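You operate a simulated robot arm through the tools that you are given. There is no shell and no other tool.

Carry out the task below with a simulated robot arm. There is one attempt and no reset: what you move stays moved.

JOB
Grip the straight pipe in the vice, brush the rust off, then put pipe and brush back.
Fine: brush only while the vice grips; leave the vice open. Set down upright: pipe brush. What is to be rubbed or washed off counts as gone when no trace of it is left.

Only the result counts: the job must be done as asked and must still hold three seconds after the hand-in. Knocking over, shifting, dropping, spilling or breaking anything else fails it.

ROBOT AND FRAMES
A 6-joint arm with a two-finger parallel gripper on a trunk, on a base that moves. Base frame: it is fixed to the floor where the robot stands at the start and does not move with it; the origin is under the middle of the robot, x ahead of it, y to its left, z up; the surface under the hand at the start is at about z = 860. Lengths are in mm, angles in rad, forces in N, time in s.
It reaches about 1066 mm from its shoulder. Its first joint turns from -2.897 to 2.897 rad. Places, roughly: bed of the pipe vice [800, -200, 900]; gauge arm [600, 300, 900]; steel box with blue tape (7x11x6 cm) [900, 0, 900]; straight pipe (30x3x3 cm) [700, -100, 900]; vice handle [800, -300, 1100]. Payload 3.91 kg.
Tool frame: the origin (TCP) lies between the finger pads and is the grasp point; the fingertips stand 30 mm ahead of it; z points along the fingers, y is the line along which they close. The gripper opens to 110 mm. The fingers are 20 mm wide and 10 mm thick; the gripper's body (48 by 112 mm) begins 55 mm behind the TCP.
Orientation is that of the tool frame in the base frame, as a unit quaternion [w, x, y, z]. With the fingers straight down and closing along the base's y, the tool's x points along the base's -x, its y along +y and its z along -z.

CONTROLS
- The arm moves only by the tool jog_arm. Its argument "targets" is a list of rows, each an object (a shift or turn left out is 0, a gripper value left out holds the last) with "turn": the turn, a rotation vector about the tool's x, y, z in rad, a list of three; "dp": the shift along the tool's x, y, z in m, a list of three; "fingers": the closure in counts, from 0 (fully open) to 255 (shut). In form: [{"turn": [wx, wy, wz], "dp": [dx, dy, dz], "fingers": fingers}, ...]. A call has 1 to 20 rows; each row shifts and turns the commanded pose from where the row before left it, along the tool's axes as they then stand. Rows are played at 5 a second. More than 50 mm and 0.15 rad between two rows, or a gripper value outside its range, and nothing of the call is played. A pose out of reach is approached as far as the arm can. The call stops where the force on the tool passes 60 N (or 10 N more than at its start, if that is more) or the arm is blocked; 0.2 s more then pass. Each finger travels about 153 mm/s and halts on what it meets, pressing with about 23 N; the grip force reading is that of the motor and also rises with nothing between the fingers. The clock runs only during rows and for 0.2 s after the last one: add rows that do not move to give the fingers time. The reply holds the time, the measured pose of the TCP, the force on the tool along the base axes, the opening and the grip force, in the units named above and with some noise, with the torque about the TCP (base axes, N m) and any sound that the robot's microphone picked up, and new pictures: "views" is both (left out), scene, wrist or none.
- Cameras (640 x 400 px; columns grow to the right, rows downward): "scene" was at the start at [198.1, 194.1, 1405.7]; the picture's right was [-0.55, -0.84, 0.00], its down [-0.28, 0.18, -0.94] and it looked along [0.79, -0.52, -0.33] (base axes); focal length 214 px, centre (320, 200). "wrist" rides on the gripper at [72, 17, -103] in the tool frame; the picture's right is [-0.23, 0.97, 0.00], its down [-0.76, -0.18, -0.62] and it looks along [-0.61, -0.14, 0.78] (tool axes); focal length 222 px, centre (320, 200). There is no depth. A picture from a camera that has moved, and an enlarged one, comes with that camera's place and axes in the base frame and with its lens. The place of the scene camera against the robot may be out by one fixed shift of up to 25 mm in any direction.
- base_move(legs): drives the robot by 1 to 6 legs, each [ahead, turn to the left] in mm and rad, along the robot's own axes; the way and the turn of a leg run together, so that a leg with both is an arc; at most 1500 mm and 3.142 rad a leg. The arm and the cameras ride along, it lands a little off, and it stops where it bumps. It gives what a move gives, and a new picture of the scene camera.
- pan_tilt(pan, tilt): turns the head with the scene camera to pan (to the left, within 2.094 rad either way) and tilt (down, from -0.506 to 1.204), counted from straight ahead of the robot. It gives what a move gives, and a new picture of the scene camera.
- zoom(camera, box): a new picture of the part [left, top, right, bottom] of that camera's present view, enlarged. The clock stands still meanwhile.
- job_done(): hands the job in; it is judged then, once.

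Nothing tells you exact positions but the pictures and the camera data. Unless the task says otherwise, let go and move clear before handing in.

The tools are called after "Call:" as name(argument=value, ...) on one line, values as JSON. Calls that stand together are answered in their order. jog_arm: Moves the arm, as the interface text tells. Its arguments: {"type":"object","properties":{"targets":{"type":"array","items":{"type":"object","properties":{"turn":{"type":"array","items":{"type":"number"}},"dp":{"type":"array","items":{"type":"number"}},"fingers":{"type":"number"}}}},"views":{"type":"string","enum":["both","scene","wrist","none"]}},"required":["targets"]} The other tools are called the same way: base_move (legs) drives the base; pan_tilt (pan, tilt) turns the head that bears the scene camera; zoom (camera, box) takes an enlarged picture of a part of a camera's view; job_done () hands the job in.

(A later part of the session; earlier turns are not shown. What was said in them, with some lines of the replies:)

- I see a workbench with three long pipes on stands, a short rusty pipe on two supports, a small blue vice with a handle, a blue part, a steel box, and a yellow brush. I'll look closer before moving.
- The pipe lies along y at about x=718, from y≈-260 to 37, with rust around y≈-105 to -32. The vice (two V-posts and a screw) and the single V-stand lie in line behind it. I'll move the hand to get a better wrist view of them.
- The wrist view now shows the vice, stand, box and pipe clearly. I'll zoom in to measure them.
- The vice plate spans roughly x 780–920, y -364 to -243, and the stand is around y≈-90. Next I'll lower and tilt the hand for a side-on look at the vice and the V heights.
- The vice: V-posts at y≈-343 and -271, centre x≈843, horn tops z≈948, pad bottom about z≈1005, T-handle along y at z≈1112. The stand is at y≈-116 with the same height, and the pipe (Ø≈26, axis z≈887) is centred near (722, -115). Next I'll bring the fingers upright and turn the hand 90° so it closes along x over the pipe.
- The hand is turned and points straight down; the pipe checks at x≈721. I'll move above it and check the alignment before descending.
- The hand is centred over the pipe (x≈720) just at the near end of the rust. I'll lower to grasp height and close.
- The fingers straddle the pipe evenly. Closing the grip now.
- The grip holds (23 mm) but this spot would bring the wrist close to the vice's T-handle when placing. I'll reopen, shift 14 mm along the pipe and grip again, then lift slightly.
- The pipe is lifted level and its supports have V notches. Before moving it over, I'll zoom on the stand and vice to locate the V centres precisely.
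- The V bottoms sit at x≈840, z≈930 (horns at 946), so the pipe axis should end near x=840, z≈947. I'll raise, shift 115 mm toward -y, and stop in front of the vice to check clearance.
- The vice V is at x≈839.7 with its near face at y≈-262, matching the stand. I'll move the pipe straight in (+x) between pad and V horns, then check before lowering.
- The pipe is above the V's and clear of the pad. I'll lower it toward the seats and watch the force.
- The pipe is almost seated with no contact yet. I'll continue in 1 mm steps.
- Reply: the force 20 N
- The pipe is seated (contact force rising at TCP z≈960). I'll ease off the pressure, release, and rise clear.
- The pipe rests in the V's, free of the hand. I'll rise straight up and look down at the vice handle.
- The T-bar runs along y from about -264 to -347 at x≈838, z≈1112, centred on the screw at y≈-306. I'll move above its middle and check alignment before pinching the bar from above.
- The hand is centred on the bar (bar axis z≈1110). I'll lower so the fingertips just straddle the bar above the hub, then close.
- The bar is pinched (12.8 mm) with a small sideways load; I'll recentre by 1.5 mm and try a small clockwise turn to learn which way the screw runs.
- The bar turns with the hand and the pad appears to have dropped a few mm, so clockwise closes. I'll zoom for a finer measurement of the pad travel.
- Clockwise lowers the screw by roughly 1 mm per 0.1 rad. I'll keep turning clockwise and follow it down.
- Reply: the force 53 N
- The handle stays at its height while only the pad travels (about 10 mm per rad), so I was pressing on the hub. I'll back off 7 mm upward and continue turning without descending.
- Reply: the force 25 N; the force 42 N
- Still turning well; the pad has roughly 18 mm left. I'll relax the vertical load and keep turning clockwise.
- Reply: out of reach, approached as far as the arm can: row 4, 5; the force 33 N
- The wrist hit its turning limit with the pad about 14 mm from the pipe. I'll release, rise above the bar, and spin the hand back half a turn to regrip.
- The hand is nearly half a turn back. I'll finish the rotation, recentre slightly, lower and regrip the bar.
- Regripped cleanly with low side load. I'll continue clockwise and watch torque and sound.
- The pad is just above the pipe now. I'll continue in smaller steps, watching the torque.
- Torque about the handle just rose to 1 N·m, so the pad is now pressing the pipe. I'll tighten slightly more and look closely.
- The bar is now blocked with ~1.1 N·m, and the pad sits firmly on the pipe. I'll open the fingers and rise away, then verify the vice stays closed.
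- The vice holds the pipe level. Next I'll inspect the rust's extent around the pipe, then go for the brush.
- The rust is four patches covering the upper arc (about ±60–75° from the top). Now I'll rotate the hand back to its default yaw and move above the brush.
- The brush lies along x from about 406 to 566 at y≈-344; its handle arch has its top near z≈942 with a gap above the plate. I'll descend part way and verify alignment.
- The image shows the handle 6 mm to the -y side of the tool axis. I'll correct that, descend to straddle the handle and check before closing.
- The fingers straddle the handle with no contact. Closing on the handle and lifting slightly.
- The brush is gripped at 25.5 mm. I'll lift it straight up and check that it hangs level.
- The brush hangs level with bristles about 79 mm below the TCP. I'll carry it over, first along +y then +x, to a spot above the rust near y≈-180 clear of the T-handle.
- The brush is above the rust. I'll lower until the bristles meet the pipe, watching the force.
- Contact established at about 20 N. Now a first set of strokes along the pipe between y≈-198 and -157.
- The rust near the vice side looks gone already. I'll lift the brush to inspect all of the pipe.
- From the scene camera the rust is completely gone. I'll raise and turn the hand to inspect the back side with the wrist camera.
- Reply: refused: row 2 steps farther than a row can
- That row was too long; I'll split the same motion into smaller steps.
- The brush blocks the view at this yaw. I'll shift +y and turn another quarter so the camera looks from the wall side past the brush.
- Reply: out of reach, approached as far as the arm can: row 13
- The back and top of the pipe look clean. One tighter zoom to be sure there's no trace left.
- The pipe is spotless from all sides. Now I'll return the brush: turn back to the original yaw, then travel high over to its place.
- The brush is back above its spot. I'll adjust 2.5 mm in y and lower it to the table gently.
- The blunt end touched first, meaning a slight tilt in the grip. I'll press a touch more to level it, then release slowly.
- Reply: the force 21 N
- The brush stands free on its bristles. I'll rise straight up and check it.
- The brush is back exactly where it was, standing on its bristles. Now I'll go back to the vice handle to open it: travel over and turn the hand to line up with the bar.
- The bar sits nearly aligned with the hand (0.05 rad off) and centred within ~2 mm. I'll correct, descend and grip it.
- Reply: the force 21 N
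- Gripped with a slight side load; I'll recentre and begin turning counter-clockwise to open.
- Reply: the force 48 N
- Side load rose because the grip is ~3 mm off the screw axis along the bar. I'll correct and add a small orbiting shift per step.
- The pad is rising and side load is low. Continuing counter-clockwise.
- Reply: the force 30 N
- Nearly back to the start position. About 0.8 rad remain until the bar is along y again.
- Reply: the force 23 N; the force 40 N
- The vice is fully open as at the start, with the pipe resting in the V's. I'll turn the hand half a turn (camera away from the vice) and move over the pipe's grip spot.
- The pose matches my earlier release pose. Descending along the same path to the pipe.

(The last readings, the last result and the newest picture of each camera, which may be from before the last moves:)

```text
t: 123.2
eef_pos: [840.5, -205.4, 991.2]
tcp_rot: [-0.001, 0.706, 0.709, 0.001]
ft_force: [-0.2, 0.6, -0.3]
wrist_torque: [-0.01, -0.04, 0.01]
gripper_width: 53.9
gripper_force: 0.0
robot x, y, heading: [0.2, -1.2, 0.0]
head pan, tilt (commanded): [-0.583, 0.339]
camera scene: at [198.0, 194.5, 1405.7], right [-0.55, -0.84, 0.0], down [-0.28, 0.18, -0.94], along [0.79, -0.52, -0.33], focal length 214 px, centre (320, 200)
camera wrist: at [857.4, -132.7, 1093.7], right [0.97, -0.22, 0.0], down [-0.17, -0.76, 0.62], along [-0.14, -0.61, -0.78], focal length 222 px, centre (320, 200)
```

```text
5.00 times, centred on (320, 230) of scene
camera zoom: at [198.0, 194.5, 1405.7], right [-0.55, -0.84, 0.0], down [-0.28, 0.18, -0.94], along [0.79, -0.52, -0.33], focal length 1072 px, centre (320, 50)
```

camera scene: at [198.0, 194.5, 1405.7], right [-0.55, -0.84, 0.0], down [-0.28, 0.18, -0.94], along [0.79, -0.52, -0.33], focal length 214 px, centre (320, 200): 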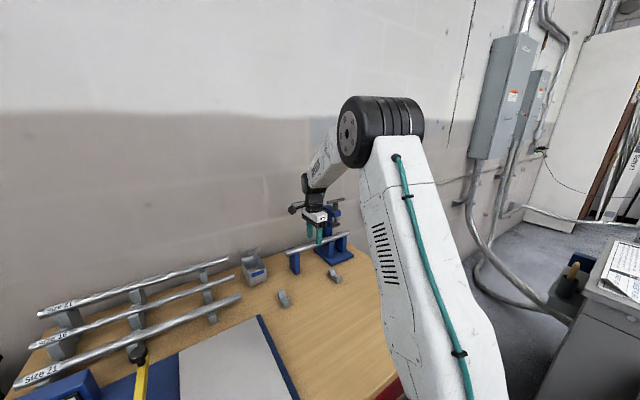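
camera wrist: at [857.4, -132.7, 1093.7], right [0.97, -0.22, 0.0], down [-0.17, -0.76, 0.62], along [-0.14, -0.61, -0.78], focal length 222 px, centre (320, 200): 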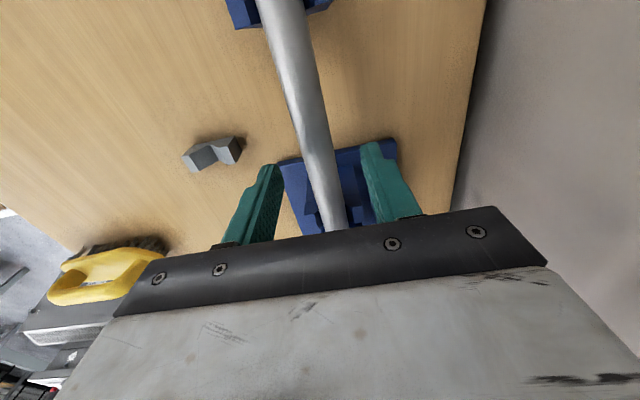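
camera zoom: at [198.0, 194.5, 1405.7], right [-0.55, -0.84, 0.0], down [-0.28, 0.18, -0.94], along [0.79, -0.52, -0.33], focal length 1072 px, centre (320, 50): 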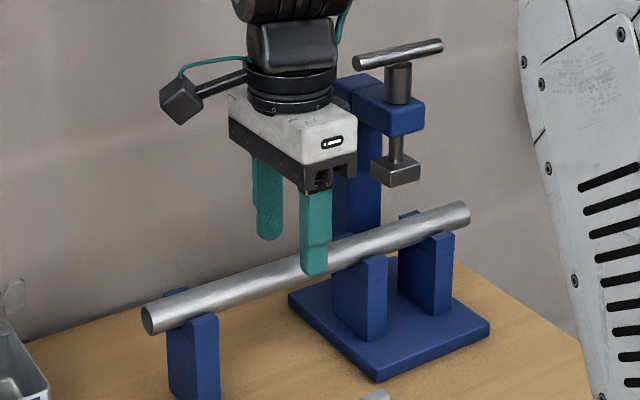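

Call:
jog_arm(targets=[{"dp": [0, 0, 0.02]}, {"dp": [0, 0, 0.0105]}, {"dp": [0, 0, 0]}, {"fingers": 190}, {"fingers": 255}, {"fingers": 255}, {"fingers": 255}])

Call:
zoom(camera="scene", box=[280, 190, 360, 270])

```text
t: 124.8
eef_pos: [840.4, -204.0, 960.4]
tcp_rot: [-0.001, 0.705, 0.709, 0.002]
ft_force: [-8.0, -0.4, 2.2]
wrist_torque: [-0.05, 0.17, -0.19]
gripper_width: 22.7
gripper_force: 23.1
robot x, y, heading: [2.2, -0.7, -0.002]
head pan, tilt (commanded): [-0.583, 0.339]
camera scene: at [197.7, 194.5, 1405.7], right [-0.55, -0.83, 0.0], down [-0.28, 0.18, -0.94], along [0.79, -0.52, -0.33], focal length 214 px, centre (320, 200)
camera wrist: at [856.5, -131.8, 1063.2], right [0.97, -0.22, 0.0], down [-0.17, -0.76, 0.62], along [-0.14, -0.61, -0.78], focal length 222 px, centre (320, 200)
```

scene: 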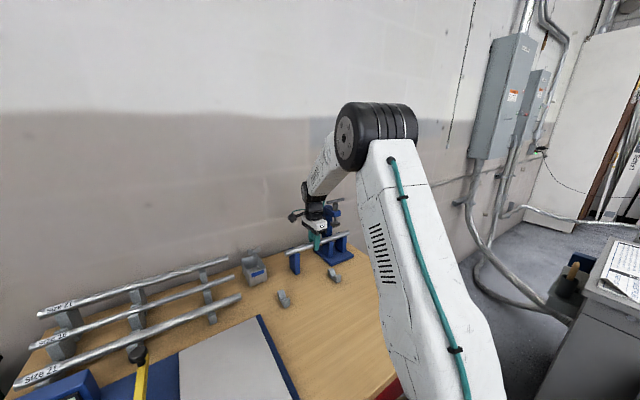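
wrist: 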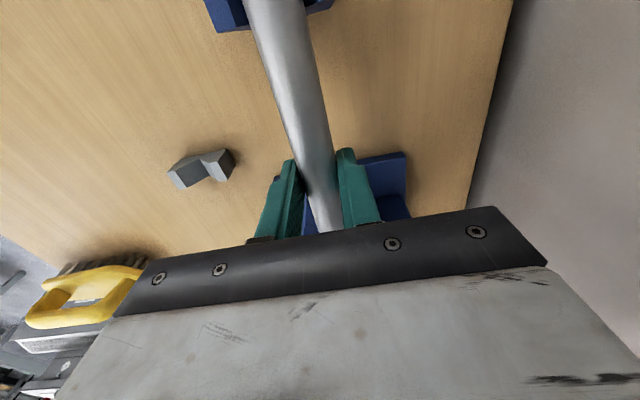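

```text
5.00 times, centred on (320, 230) of scene
camera zoom: at [197.7, 194.5, 1405.7], right [-0.55, -0.83, 0.0], down [-0.28, 0.18, -0.94], along [0.79, -0.52, -0.33], focal length 1072 px, centre (320, 50)
```

zoom: 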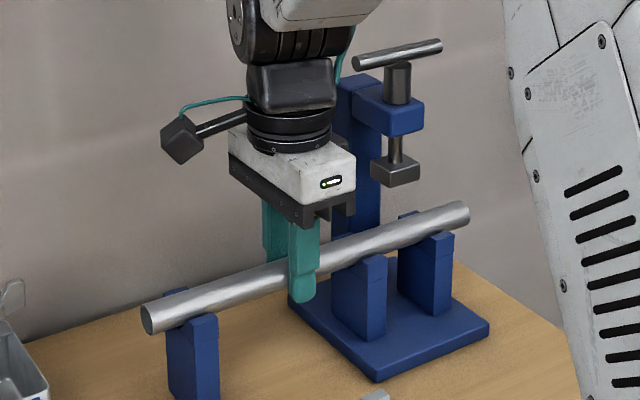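

The pipe is gripped. Lifting it straight out of the V's to mid-gap height below the pad.

Call:
jog_arm(targets=[{"dp": [0, 0, -0.008]}, {"dp": [0, 0, -0.01]}, {"dp": [0, 0, -0.01]}, {"dp": [0, 0, 0]}], views="wrist")

Call:
zoom(camera="scene", box=[280, 190, 360, 270])

```text
t: 125.8
eef_pos: [840.2, -205.3, 988.2]
tcp_rot: [-0.001, 0.705, 0.709, 0.001]
ft_force: [0.2, 0.3, -1.9]
wrist_torque: [0.08, 0.01, -0.03]
gripper_width: 23.2
gripper_force: 22.8
robot x, y, heading: [-2.1, -0.1, 0.002]
head pan, tilt (commanded): [-0.583, 0.339]
camera wrist: at [856.2, -132.8, 1091.1], right [0.97, -0.22, 0.0], down [-0.17, -0.76, 0.62], along [-0.14, -0.61, -0.78], focal length 222 px, centre (320, 200)
```

wrist: 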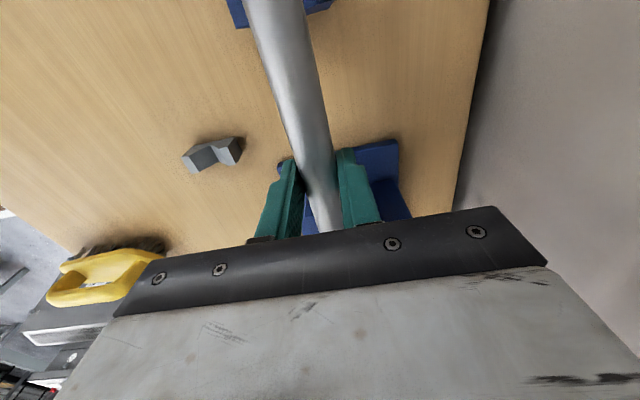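

```text
5.00 times, centred on (320, 230) of scene
camera zoom: at [198.2, 194.5, 1405.7], right [-0.55, -0.84, 0.0], down [-0.28, 0.18, -0.94], along [0.79, -0.52, -0.33], focal length 1072 px, centre (320, 50)
```

zoom: 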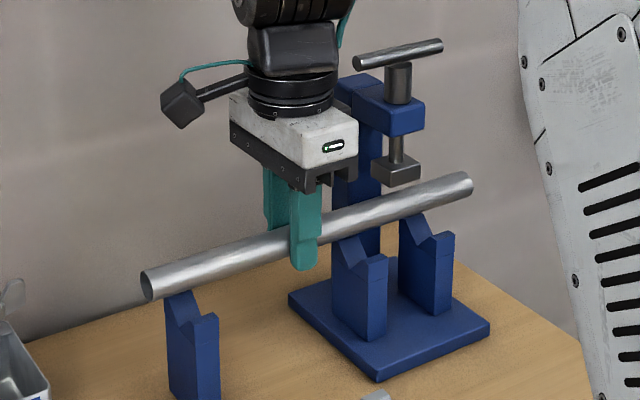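

The pipe is clear of V's and pad. Moving straight out (-x), then along +y above its original supports.

Call:
jog_arm(targets=[{"dp": [0, -0.02, 0]}, {"dp": [0, -0.02, 0]}, {"dp": [0, -0.02, 0]}, {"dp": [0, -0.02, 0]}, {"dp": [0, -0.02, 0]}, {"dp": [0, -0.0205, 0]}, {"dp": [0.03, 0, 0]}, {"dp": [0.03, 0, 0]}, {"dp": [0.03, 0, 0]}, {"dp": [0.0245, 0, 0]}, {"dp": [0, 0, 0]}])

Call:
zoom(camera="scene", box=[250, 220, 370, 320])

Call:
zoom(camera="wrist", box=[200, 0, 440, 240])

```text
t: 128.2
eef_pos: [718.1, -90.0, 987.8]
tcp_rot: [-0.001, 0.705, 0.709, 0.001]
ft_force: [0.3, 0.1, -2.2]
wrist_torque: [0.06, 0.03, 0.03]
gripper_width: 23.0
gripper_force: 23.2
robot x, y, heading: [3.6, 3.5, 0.001]
head pan, tilt (commanded): [-0.583, 0.339]
camera scene: at [198.2, 194.5, 1405.7], right [-0.55, -0.84, 0.0], down [-0.28, 0.18, -0.94], along [0.79, -0.52, -0.33], focal length 214 px, centre (320, 200)
camera wrist: at [735.6, -18.4, 1090.7], right [0.97, -0.22, 0.0], down [-0.17, -0.76, 0.62], along [-0.14, -0.61, -0.78], focal length 222 px, centre (320, 200)
```

scene: 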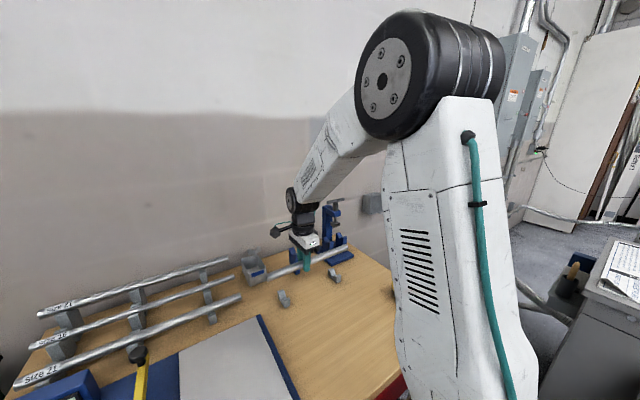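
wrist: 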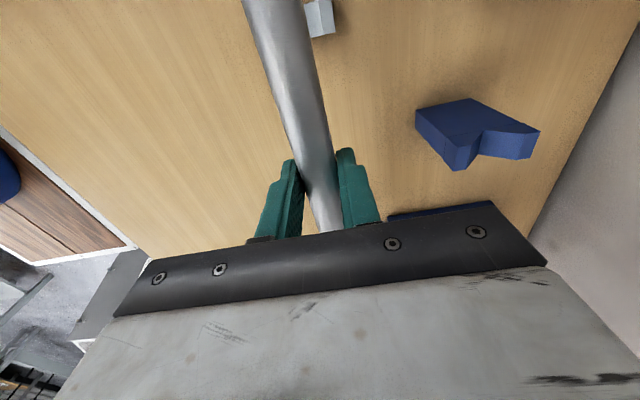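

```text
4.00 times, centred on (310, 270) of scene
camera zoom: at [198.2, 194.5, 1405.7], right [-0.55, -0.84, 0.0], down [-0.28, 0.18, -0.94], along [0.79, -0.52, -0.33], focal length 858 px, centre (360, -80)
```

zoom: 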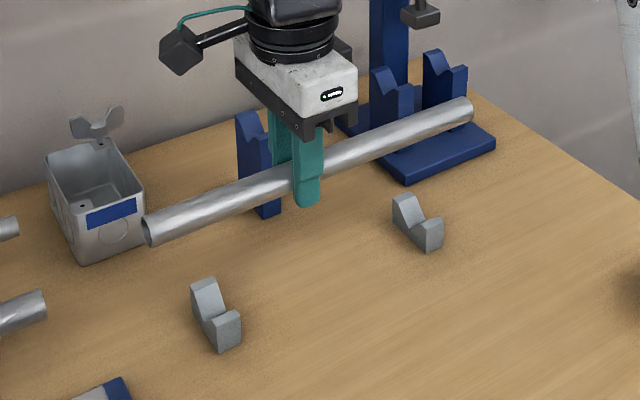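

```text
1.67 times, centred on (320, 120) of wrist
camera zoom: at [735.6, -18.4, 1090.7], right [0.97, -0.22, 0.0], down [-0.17, -0.76, 0.62], along [-0.14, -0.61, -0.78], focal length 370 px, centre (320, 333)
```

zoom: 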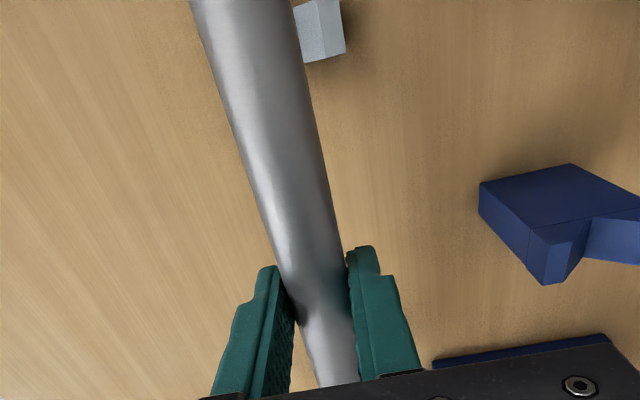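

The pipe is above its two supports. I'll lower most of the way and then approach the seat in small steps.

Call:
jog_arm(targets=[{"dp": [0, 0, 0.025]}, {"dp": [0, 0, 0.025]}, {"dp": [0, 0, 0.018]}, {"dp": [0, 0, 0.01]}, {"dp": [0, 0, 0]}], views="none")

Call:
zoom(camera="scene", box=[250, 230, 370, 320])

Call:
jog_arm(targets=[{"dp": [0, 0, 0.003]}, {"dp": [0, 0, 0]}], views="none")

Call:
jog_arm(targets=[{"dp": [0, 0, 0.002]}, {"dp": [0, 0, 0]}], views="none")

```text
t: 129.4
eef_pos: [718.7, -90.4, 911.0]
tcp_rot: [-0.001, 0.706, 0.709, 0.001]
ft_force: [0.4, 0.6, -1.2]
wrist_torque: [0.09, 0.0, -0.01]
gripper_width: 23.2
gripper_force: 22.8
robot x, y, heading: [0.5, 4.2, -0.002]
head pan, tilt (commanded): [-0.583, 0.339]
```

```text
4.44 times, centred on (310, 275) of scene
camera zoom: at [198.1, 194.6, 1405.7], right [-0.55, -0.84, 0.0], down [-0.28, 0.18, -0.94], along [0.79, -0.52, -0.33], focal length 953 px, centre (364, -133)
```

zoom: 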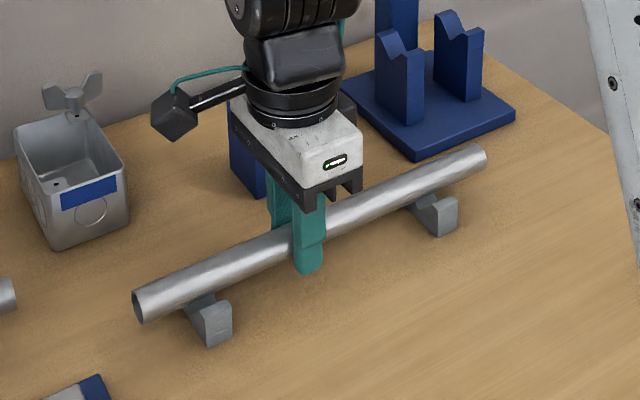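

```text
t: 130.0
eef_pos: [718.9, -91.6, 907.4]
tcp_rot: [-0.001, 0.705, 0.709, 0.001]
ft_force: [0.7, 0.6, -2.4]
wrist_torque: [0.04, -0.02, 0.0]
gripper_width: 23.0
gripper_force: 23.3
robot x, y, heading: [0.5, -0.6, 0.001]
head pan, tilt (commanded): [-0.583, 0.339]
```

```text
t: 130.6
eef_pos: [719.5, -90.3, 905.3]
tcp_rot: [-0.001, 0.705, 0.709, 0.001]
ft_force: [0.3, 0.4, -2.5]
wrist_torque: [0.03, -0.02, 0.0]
gripper_width: 23.3
gripper_force: 23.2
robot x, y, heading: [1.8, 0.1, 0.001]
head pan, tilt (commanded): [-0.583, 0.339]
```

Call:
jog_arm(targets=[{"dp": [0, 0, 0.0015]}, {"dp": [0, 0, 0]}], views="none")

Call:
jog_arm(targets=[{"dp": [0, 0, 0.0015]}, {"dp": [0, 0, 0]}], views="none")

Call:
jog_arm(targets=[{"dp": [0, 0, 0.001]}, {"dp": [0, 0, 0]}], views="none")

Call:
zoom(camera="scene", box=[250, 230, 370, 320])

```text
t: 131.2
eef_pos: [719.2, -90.6, 902.7]
tcp_rot: [-0.001, 0.705, 0.709, 0.001]
ft_force: [0.3, -0.5, -2.5]
wrist_torque: [0.08, 0.01, -0.01]
gripper_width: 22.9
gripper_force: 23.1
robot x, y, heading: [2.1, 4.1, -0.004]
head pan, tilt (commanded): [-0.583, 0.339]
```

```text
t: 131.8
eef_pos: [719.5, -91.4, 902.0]
tcp_rot: [-0.001, 0.705, 0.709, 0.001]
ft_force: [-0.4, -0.1, -1.8]
wrist_torque: [0.04, 0.03, -0.01]
gripper_width: 23.2
gripper_force: 22.9
robot x, y, heading: [-0.8, 1.6, 0.004]
head pan, tilt (commanded): [-0.583, 0.339]
```

```text
t: 132.4
eef_pos: [719.6, -91.5, 900.9]
tcp_rot: [-0.002, 0.705, 0.709, 0.001]
ft_force: [0.2, -0.5, -0.4]
wrist_torque: [0.03, 0.02, -0.02]
gripper_width: 22.9
gripper_force: 22.6
robot x, y, heading: [1.9, 2.1, 0.001]
head pan, tilt (commanded): [-0.583, 0.339]
```

```text
4.44 times, centred on (310, 275) of scene
camera zoom: at [198.2, 194.6, 1405.7], right [-0.55, -0.84, 0.0], down [-0.28, 0.18, -0.94], along [0.79, -0.52, -0.33], focal length 953 px, centre (364, -133)
```

zoom: 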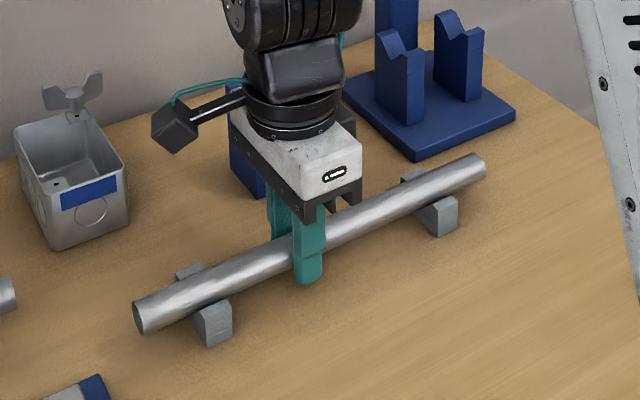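

Call:
jog_arm(targets=[{"dp": [0, 0, 0.001]}, {"dp": [0, 0, 0]}], views="none")

Call:
jog_arm(targets=[{"dp": [0, 0, 0.001]}, {"dp": [0, 0, 0]}], views="none")

```text
t: 133.0
eef_pos: [718.4, -90.9, 900.0]
tcp_rot: [-0.001, 0.706, 0.708, 0.002]
ft_force: [2.1, -0.3, 4.3]
wrist_torque: [0.41, -0.02, -0.29]
gripper_width: 23.0
gripper_force: 23.1
robot x, y, heading: [1.6, 1.9, 0.001]
head pan, tilt (commanded): [-0.583, 0.339]
```

```text
t: 133.6
eef_pos: [719.8, -90.8, 898.9]
tcp_rot: [0.0, 0.705, 0.709, 0.002]
ft_force: [0.2, -2.4, 16.2]
wrist_torque: [-0.24, 0.01, -0.14]
gripper_width: 23.0
gripper_force: 22.6
robot x, y, heading: [3.2, -0.1, 0.0]
head pan, tilt (commanded): [-0.583, 0.339]
```

The pipe is seated on both supports. Easing off and releasing.

Call:
jog_arm(targets=[{"dp": [0, 0, -0.0012]}, {"dp": [0, 0, 0]}, {"fingers": 198}, {"fingers": 190}, {"fingers": 170}, {"fingers": 140}, {"fingers": 120}, {"dp": [0, 0, 0]}], views="wrist")

Call:
zoom(camera="scene", box=[250, 230, 370, 320])

```text
t: 135.4
eef_pos: [718.9, -90.1, 899.7]
tcp_rot: [-0.002, 0.705, 0.709, 0.001]
ft_force: [-0.4, 0.0, 0.3]
wrist_torque: [0.0, 0.02, 0.04]
gripper_width: 58.3
gripper_force: 0.2
robot x, y, heading: [-1.5, -2.7, -0.007]
head pan, tilt (commanded): [-0.583, 0.339]
camera wrist: at [736.2, -18.0, 1003.3], right [0.97, -0.22, 0.0], down [-0.17, -0.76, 0.62], along [-0.14, -0.61, -0.78], focal length 222 px, centre (320, 200)
```

wrist: 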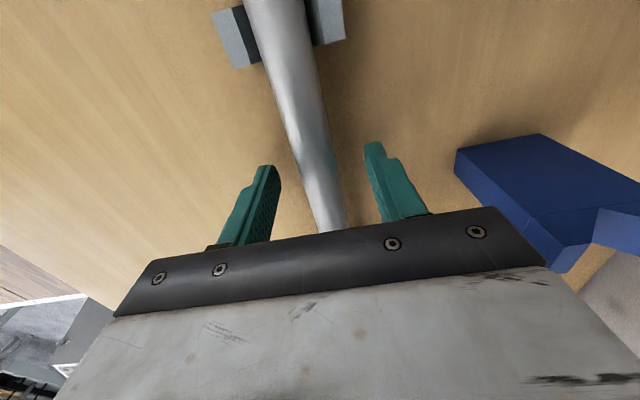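

```text
4.44 times, centred on (310, 275) of scene
camera zoom: at [198.1, 194.5, 1405.7], right [-0.55, -0.84, 0.0], down [-0.28, 0.18, -0.94], along [0.79, -0.52, -0.33], focal length 953 px, centre (364, -133)
```

zoom: 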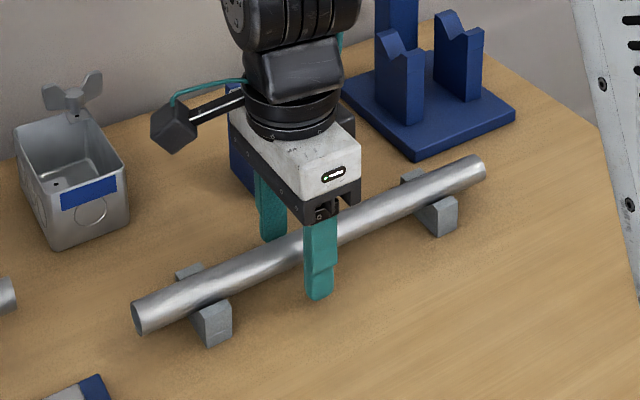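

The pipe rests in both supports as originally. I'll rise clear and retreat toward the start pose for a final check.

Call:
jog_arm(targets=[{"dp": [0, 0, -0.02]}, {"dp": [0, 0, -0.04]}, {"dp": [0, 0, -0.045]}, {"dp": [0, 0, -0.045]}, {"dp": [0, 0, -0.045]}, {"dp": [0, 0, -0.045]}, {"dp": [0, 0, -0.045]}, {"dp": [0, -0.03, -0.035]}, {"dp": [0, -0.03, -0.035]}, {"dp": [0, -0.03, -0.035]}, {"dp": [0, 0, 0]}])

Call:
zoom(camera="scene", box=[230, 180, 390, 320])

Call:
zoom(camera="wrist", box=[160, 0, 480, 200])

Call:
zoom(camera="scene", box=[360, 240, 480, 340])

```text
t: 137.8
eef_pos: [629.2, -93.9, 1290.9]
tcp_rot: [-0.001, 0.705, 0.709, 0.001]
ft_force: [0.0, -0.9, -0.4]
wrist_torque: [0.01, 0.04, 0.04]
gripper_width: 58.2
gripper_force: 0.1
robot x, y, heading: [2.9, -0.2, -0.0]
head pan, tilt (commanded): [-0.583, 0.339]
camera scene: at [198.1, 194.6, 1405.7], right [-0.55, -0.84, 0.0], down [-0.28, 0.18, -0.94], along [0.79, -0.52, -0.33], focal length 214 px, centre (320, 200)
camera wrist: at [646.0, -20.0, 1393.9], right [0.97, -0.22, 0.0], down [-0.17, -0.76, 0.62], along [-0.14, -0.61, -0.78], focal length 222 px, centre (320, 200)
```

scene: 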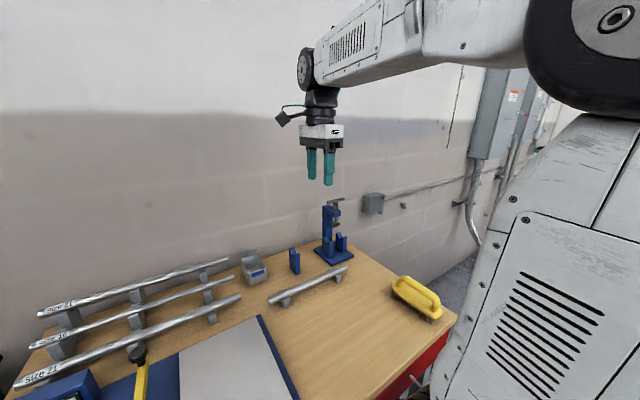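
wrist: 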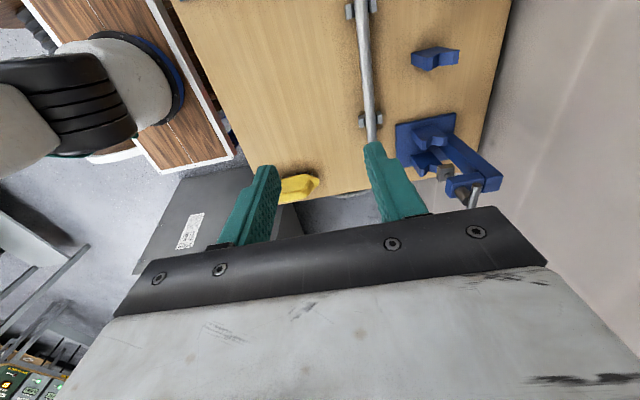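

```text
2.86 times, centred on (310, 250) of scene
camera zoom: at [198.1, 194.6, 1405.7], right [-0.55, -0.84, 0.0], down [-0.28, 0.18, -0.94], along [0.79, -0.52, -0.33], focal length 613 px, centre (349, 57)
```

zoom: 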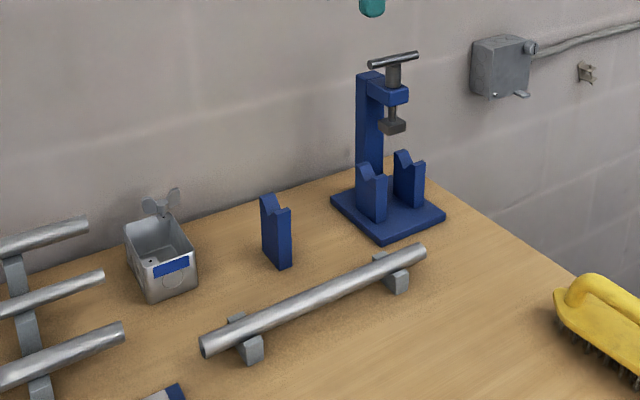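

```text
2.00 times, centred on (320, 100) of wrist
camera zoom: at [646.0, -20.0, 1393.9], right [0.97, -0.22, 0.0], down [-0.17, -0.76, 0.62], along [-0.14, -0.61, -0.78], focal length 444 px, centre (320, 400)
```

zoom: 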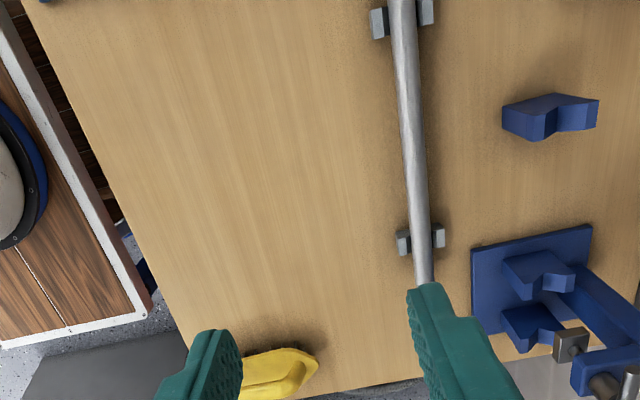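

```text
4.00 times, centred on (420, 290) of scene
camera zoom: at [198.1, 194.6, 1405.7], right [-0.55, -0.84, 0.0], down [-0.28, 0.18, -0.94], along [0.79, -0.52, -0.33], focal length 858 px, centre (-80, -160)
```

zoom: 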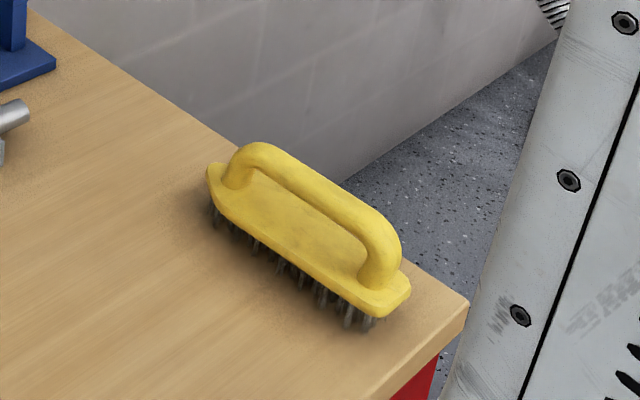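

Everything matches the initial layout: pipe clean and on its supports, brush upright, vice open. One last close look at the pipe before handing in.

Call:
zoom(camera="scene", box=[275, 255, 345, 310])

Call:
zoom(camera="wrist", box=[335, 0, 415, 140])

```text
7.27 times, centred on (310, 282) of scene
camera zoom: at [198.1, 194.6, 1405.7], right [-0.55, -0.84, 0.0], down [-0.28, 0.18, -0.94], along [0.79, -0.52, -0.33], focal length 1560 px, centre (393, -400)
```

zoom: 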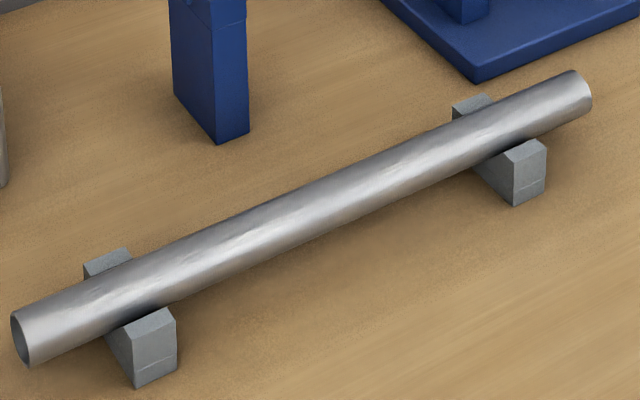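

```text
2.86 times, centred on (375, 70) of wrist
camera zoom: at [646.0, -20.0, 1393.9], right [0.97, -0.22, 0.0], down [-0.17, -0.76, 0.62], along [-0.14, -0.61, -0.78], focal length 635 px, centre (163, 571)
```

zoom: 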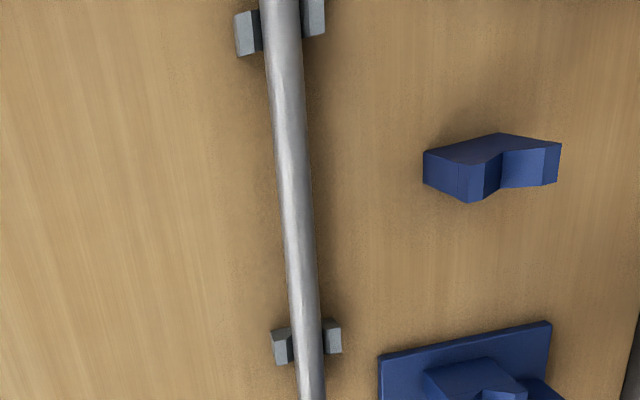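

The pipe is clean and seated on its supports, the brush stands upright in its place, the vice is open and the hand is clear. Handing in.

Call:
job_done()

```text
The job is handed in.
```

The pipe is free of rust in every view I took, and pipe and brush are back where they started. I handed the job in but got no verdict back.

- **Brushing:** I clamped the pipe in the vice and brushed only while it was gripped. Afterwards I checked it from the front, top and wall side and saw no trace of rust. The underside wasn't checked after brushing; the rust I saw at the start was on the upper part of the pipe.
- **Pipe:** it rests on its two original supports, within about 2–3 mm of where it lay.
- **Brush:** it stands upright on its bristles in its original spot.
- **Vice:** the handle and pad are back at their starting positions, so it is open.

In the last pictures nothing else looked moved, and the hand is clear of the table.
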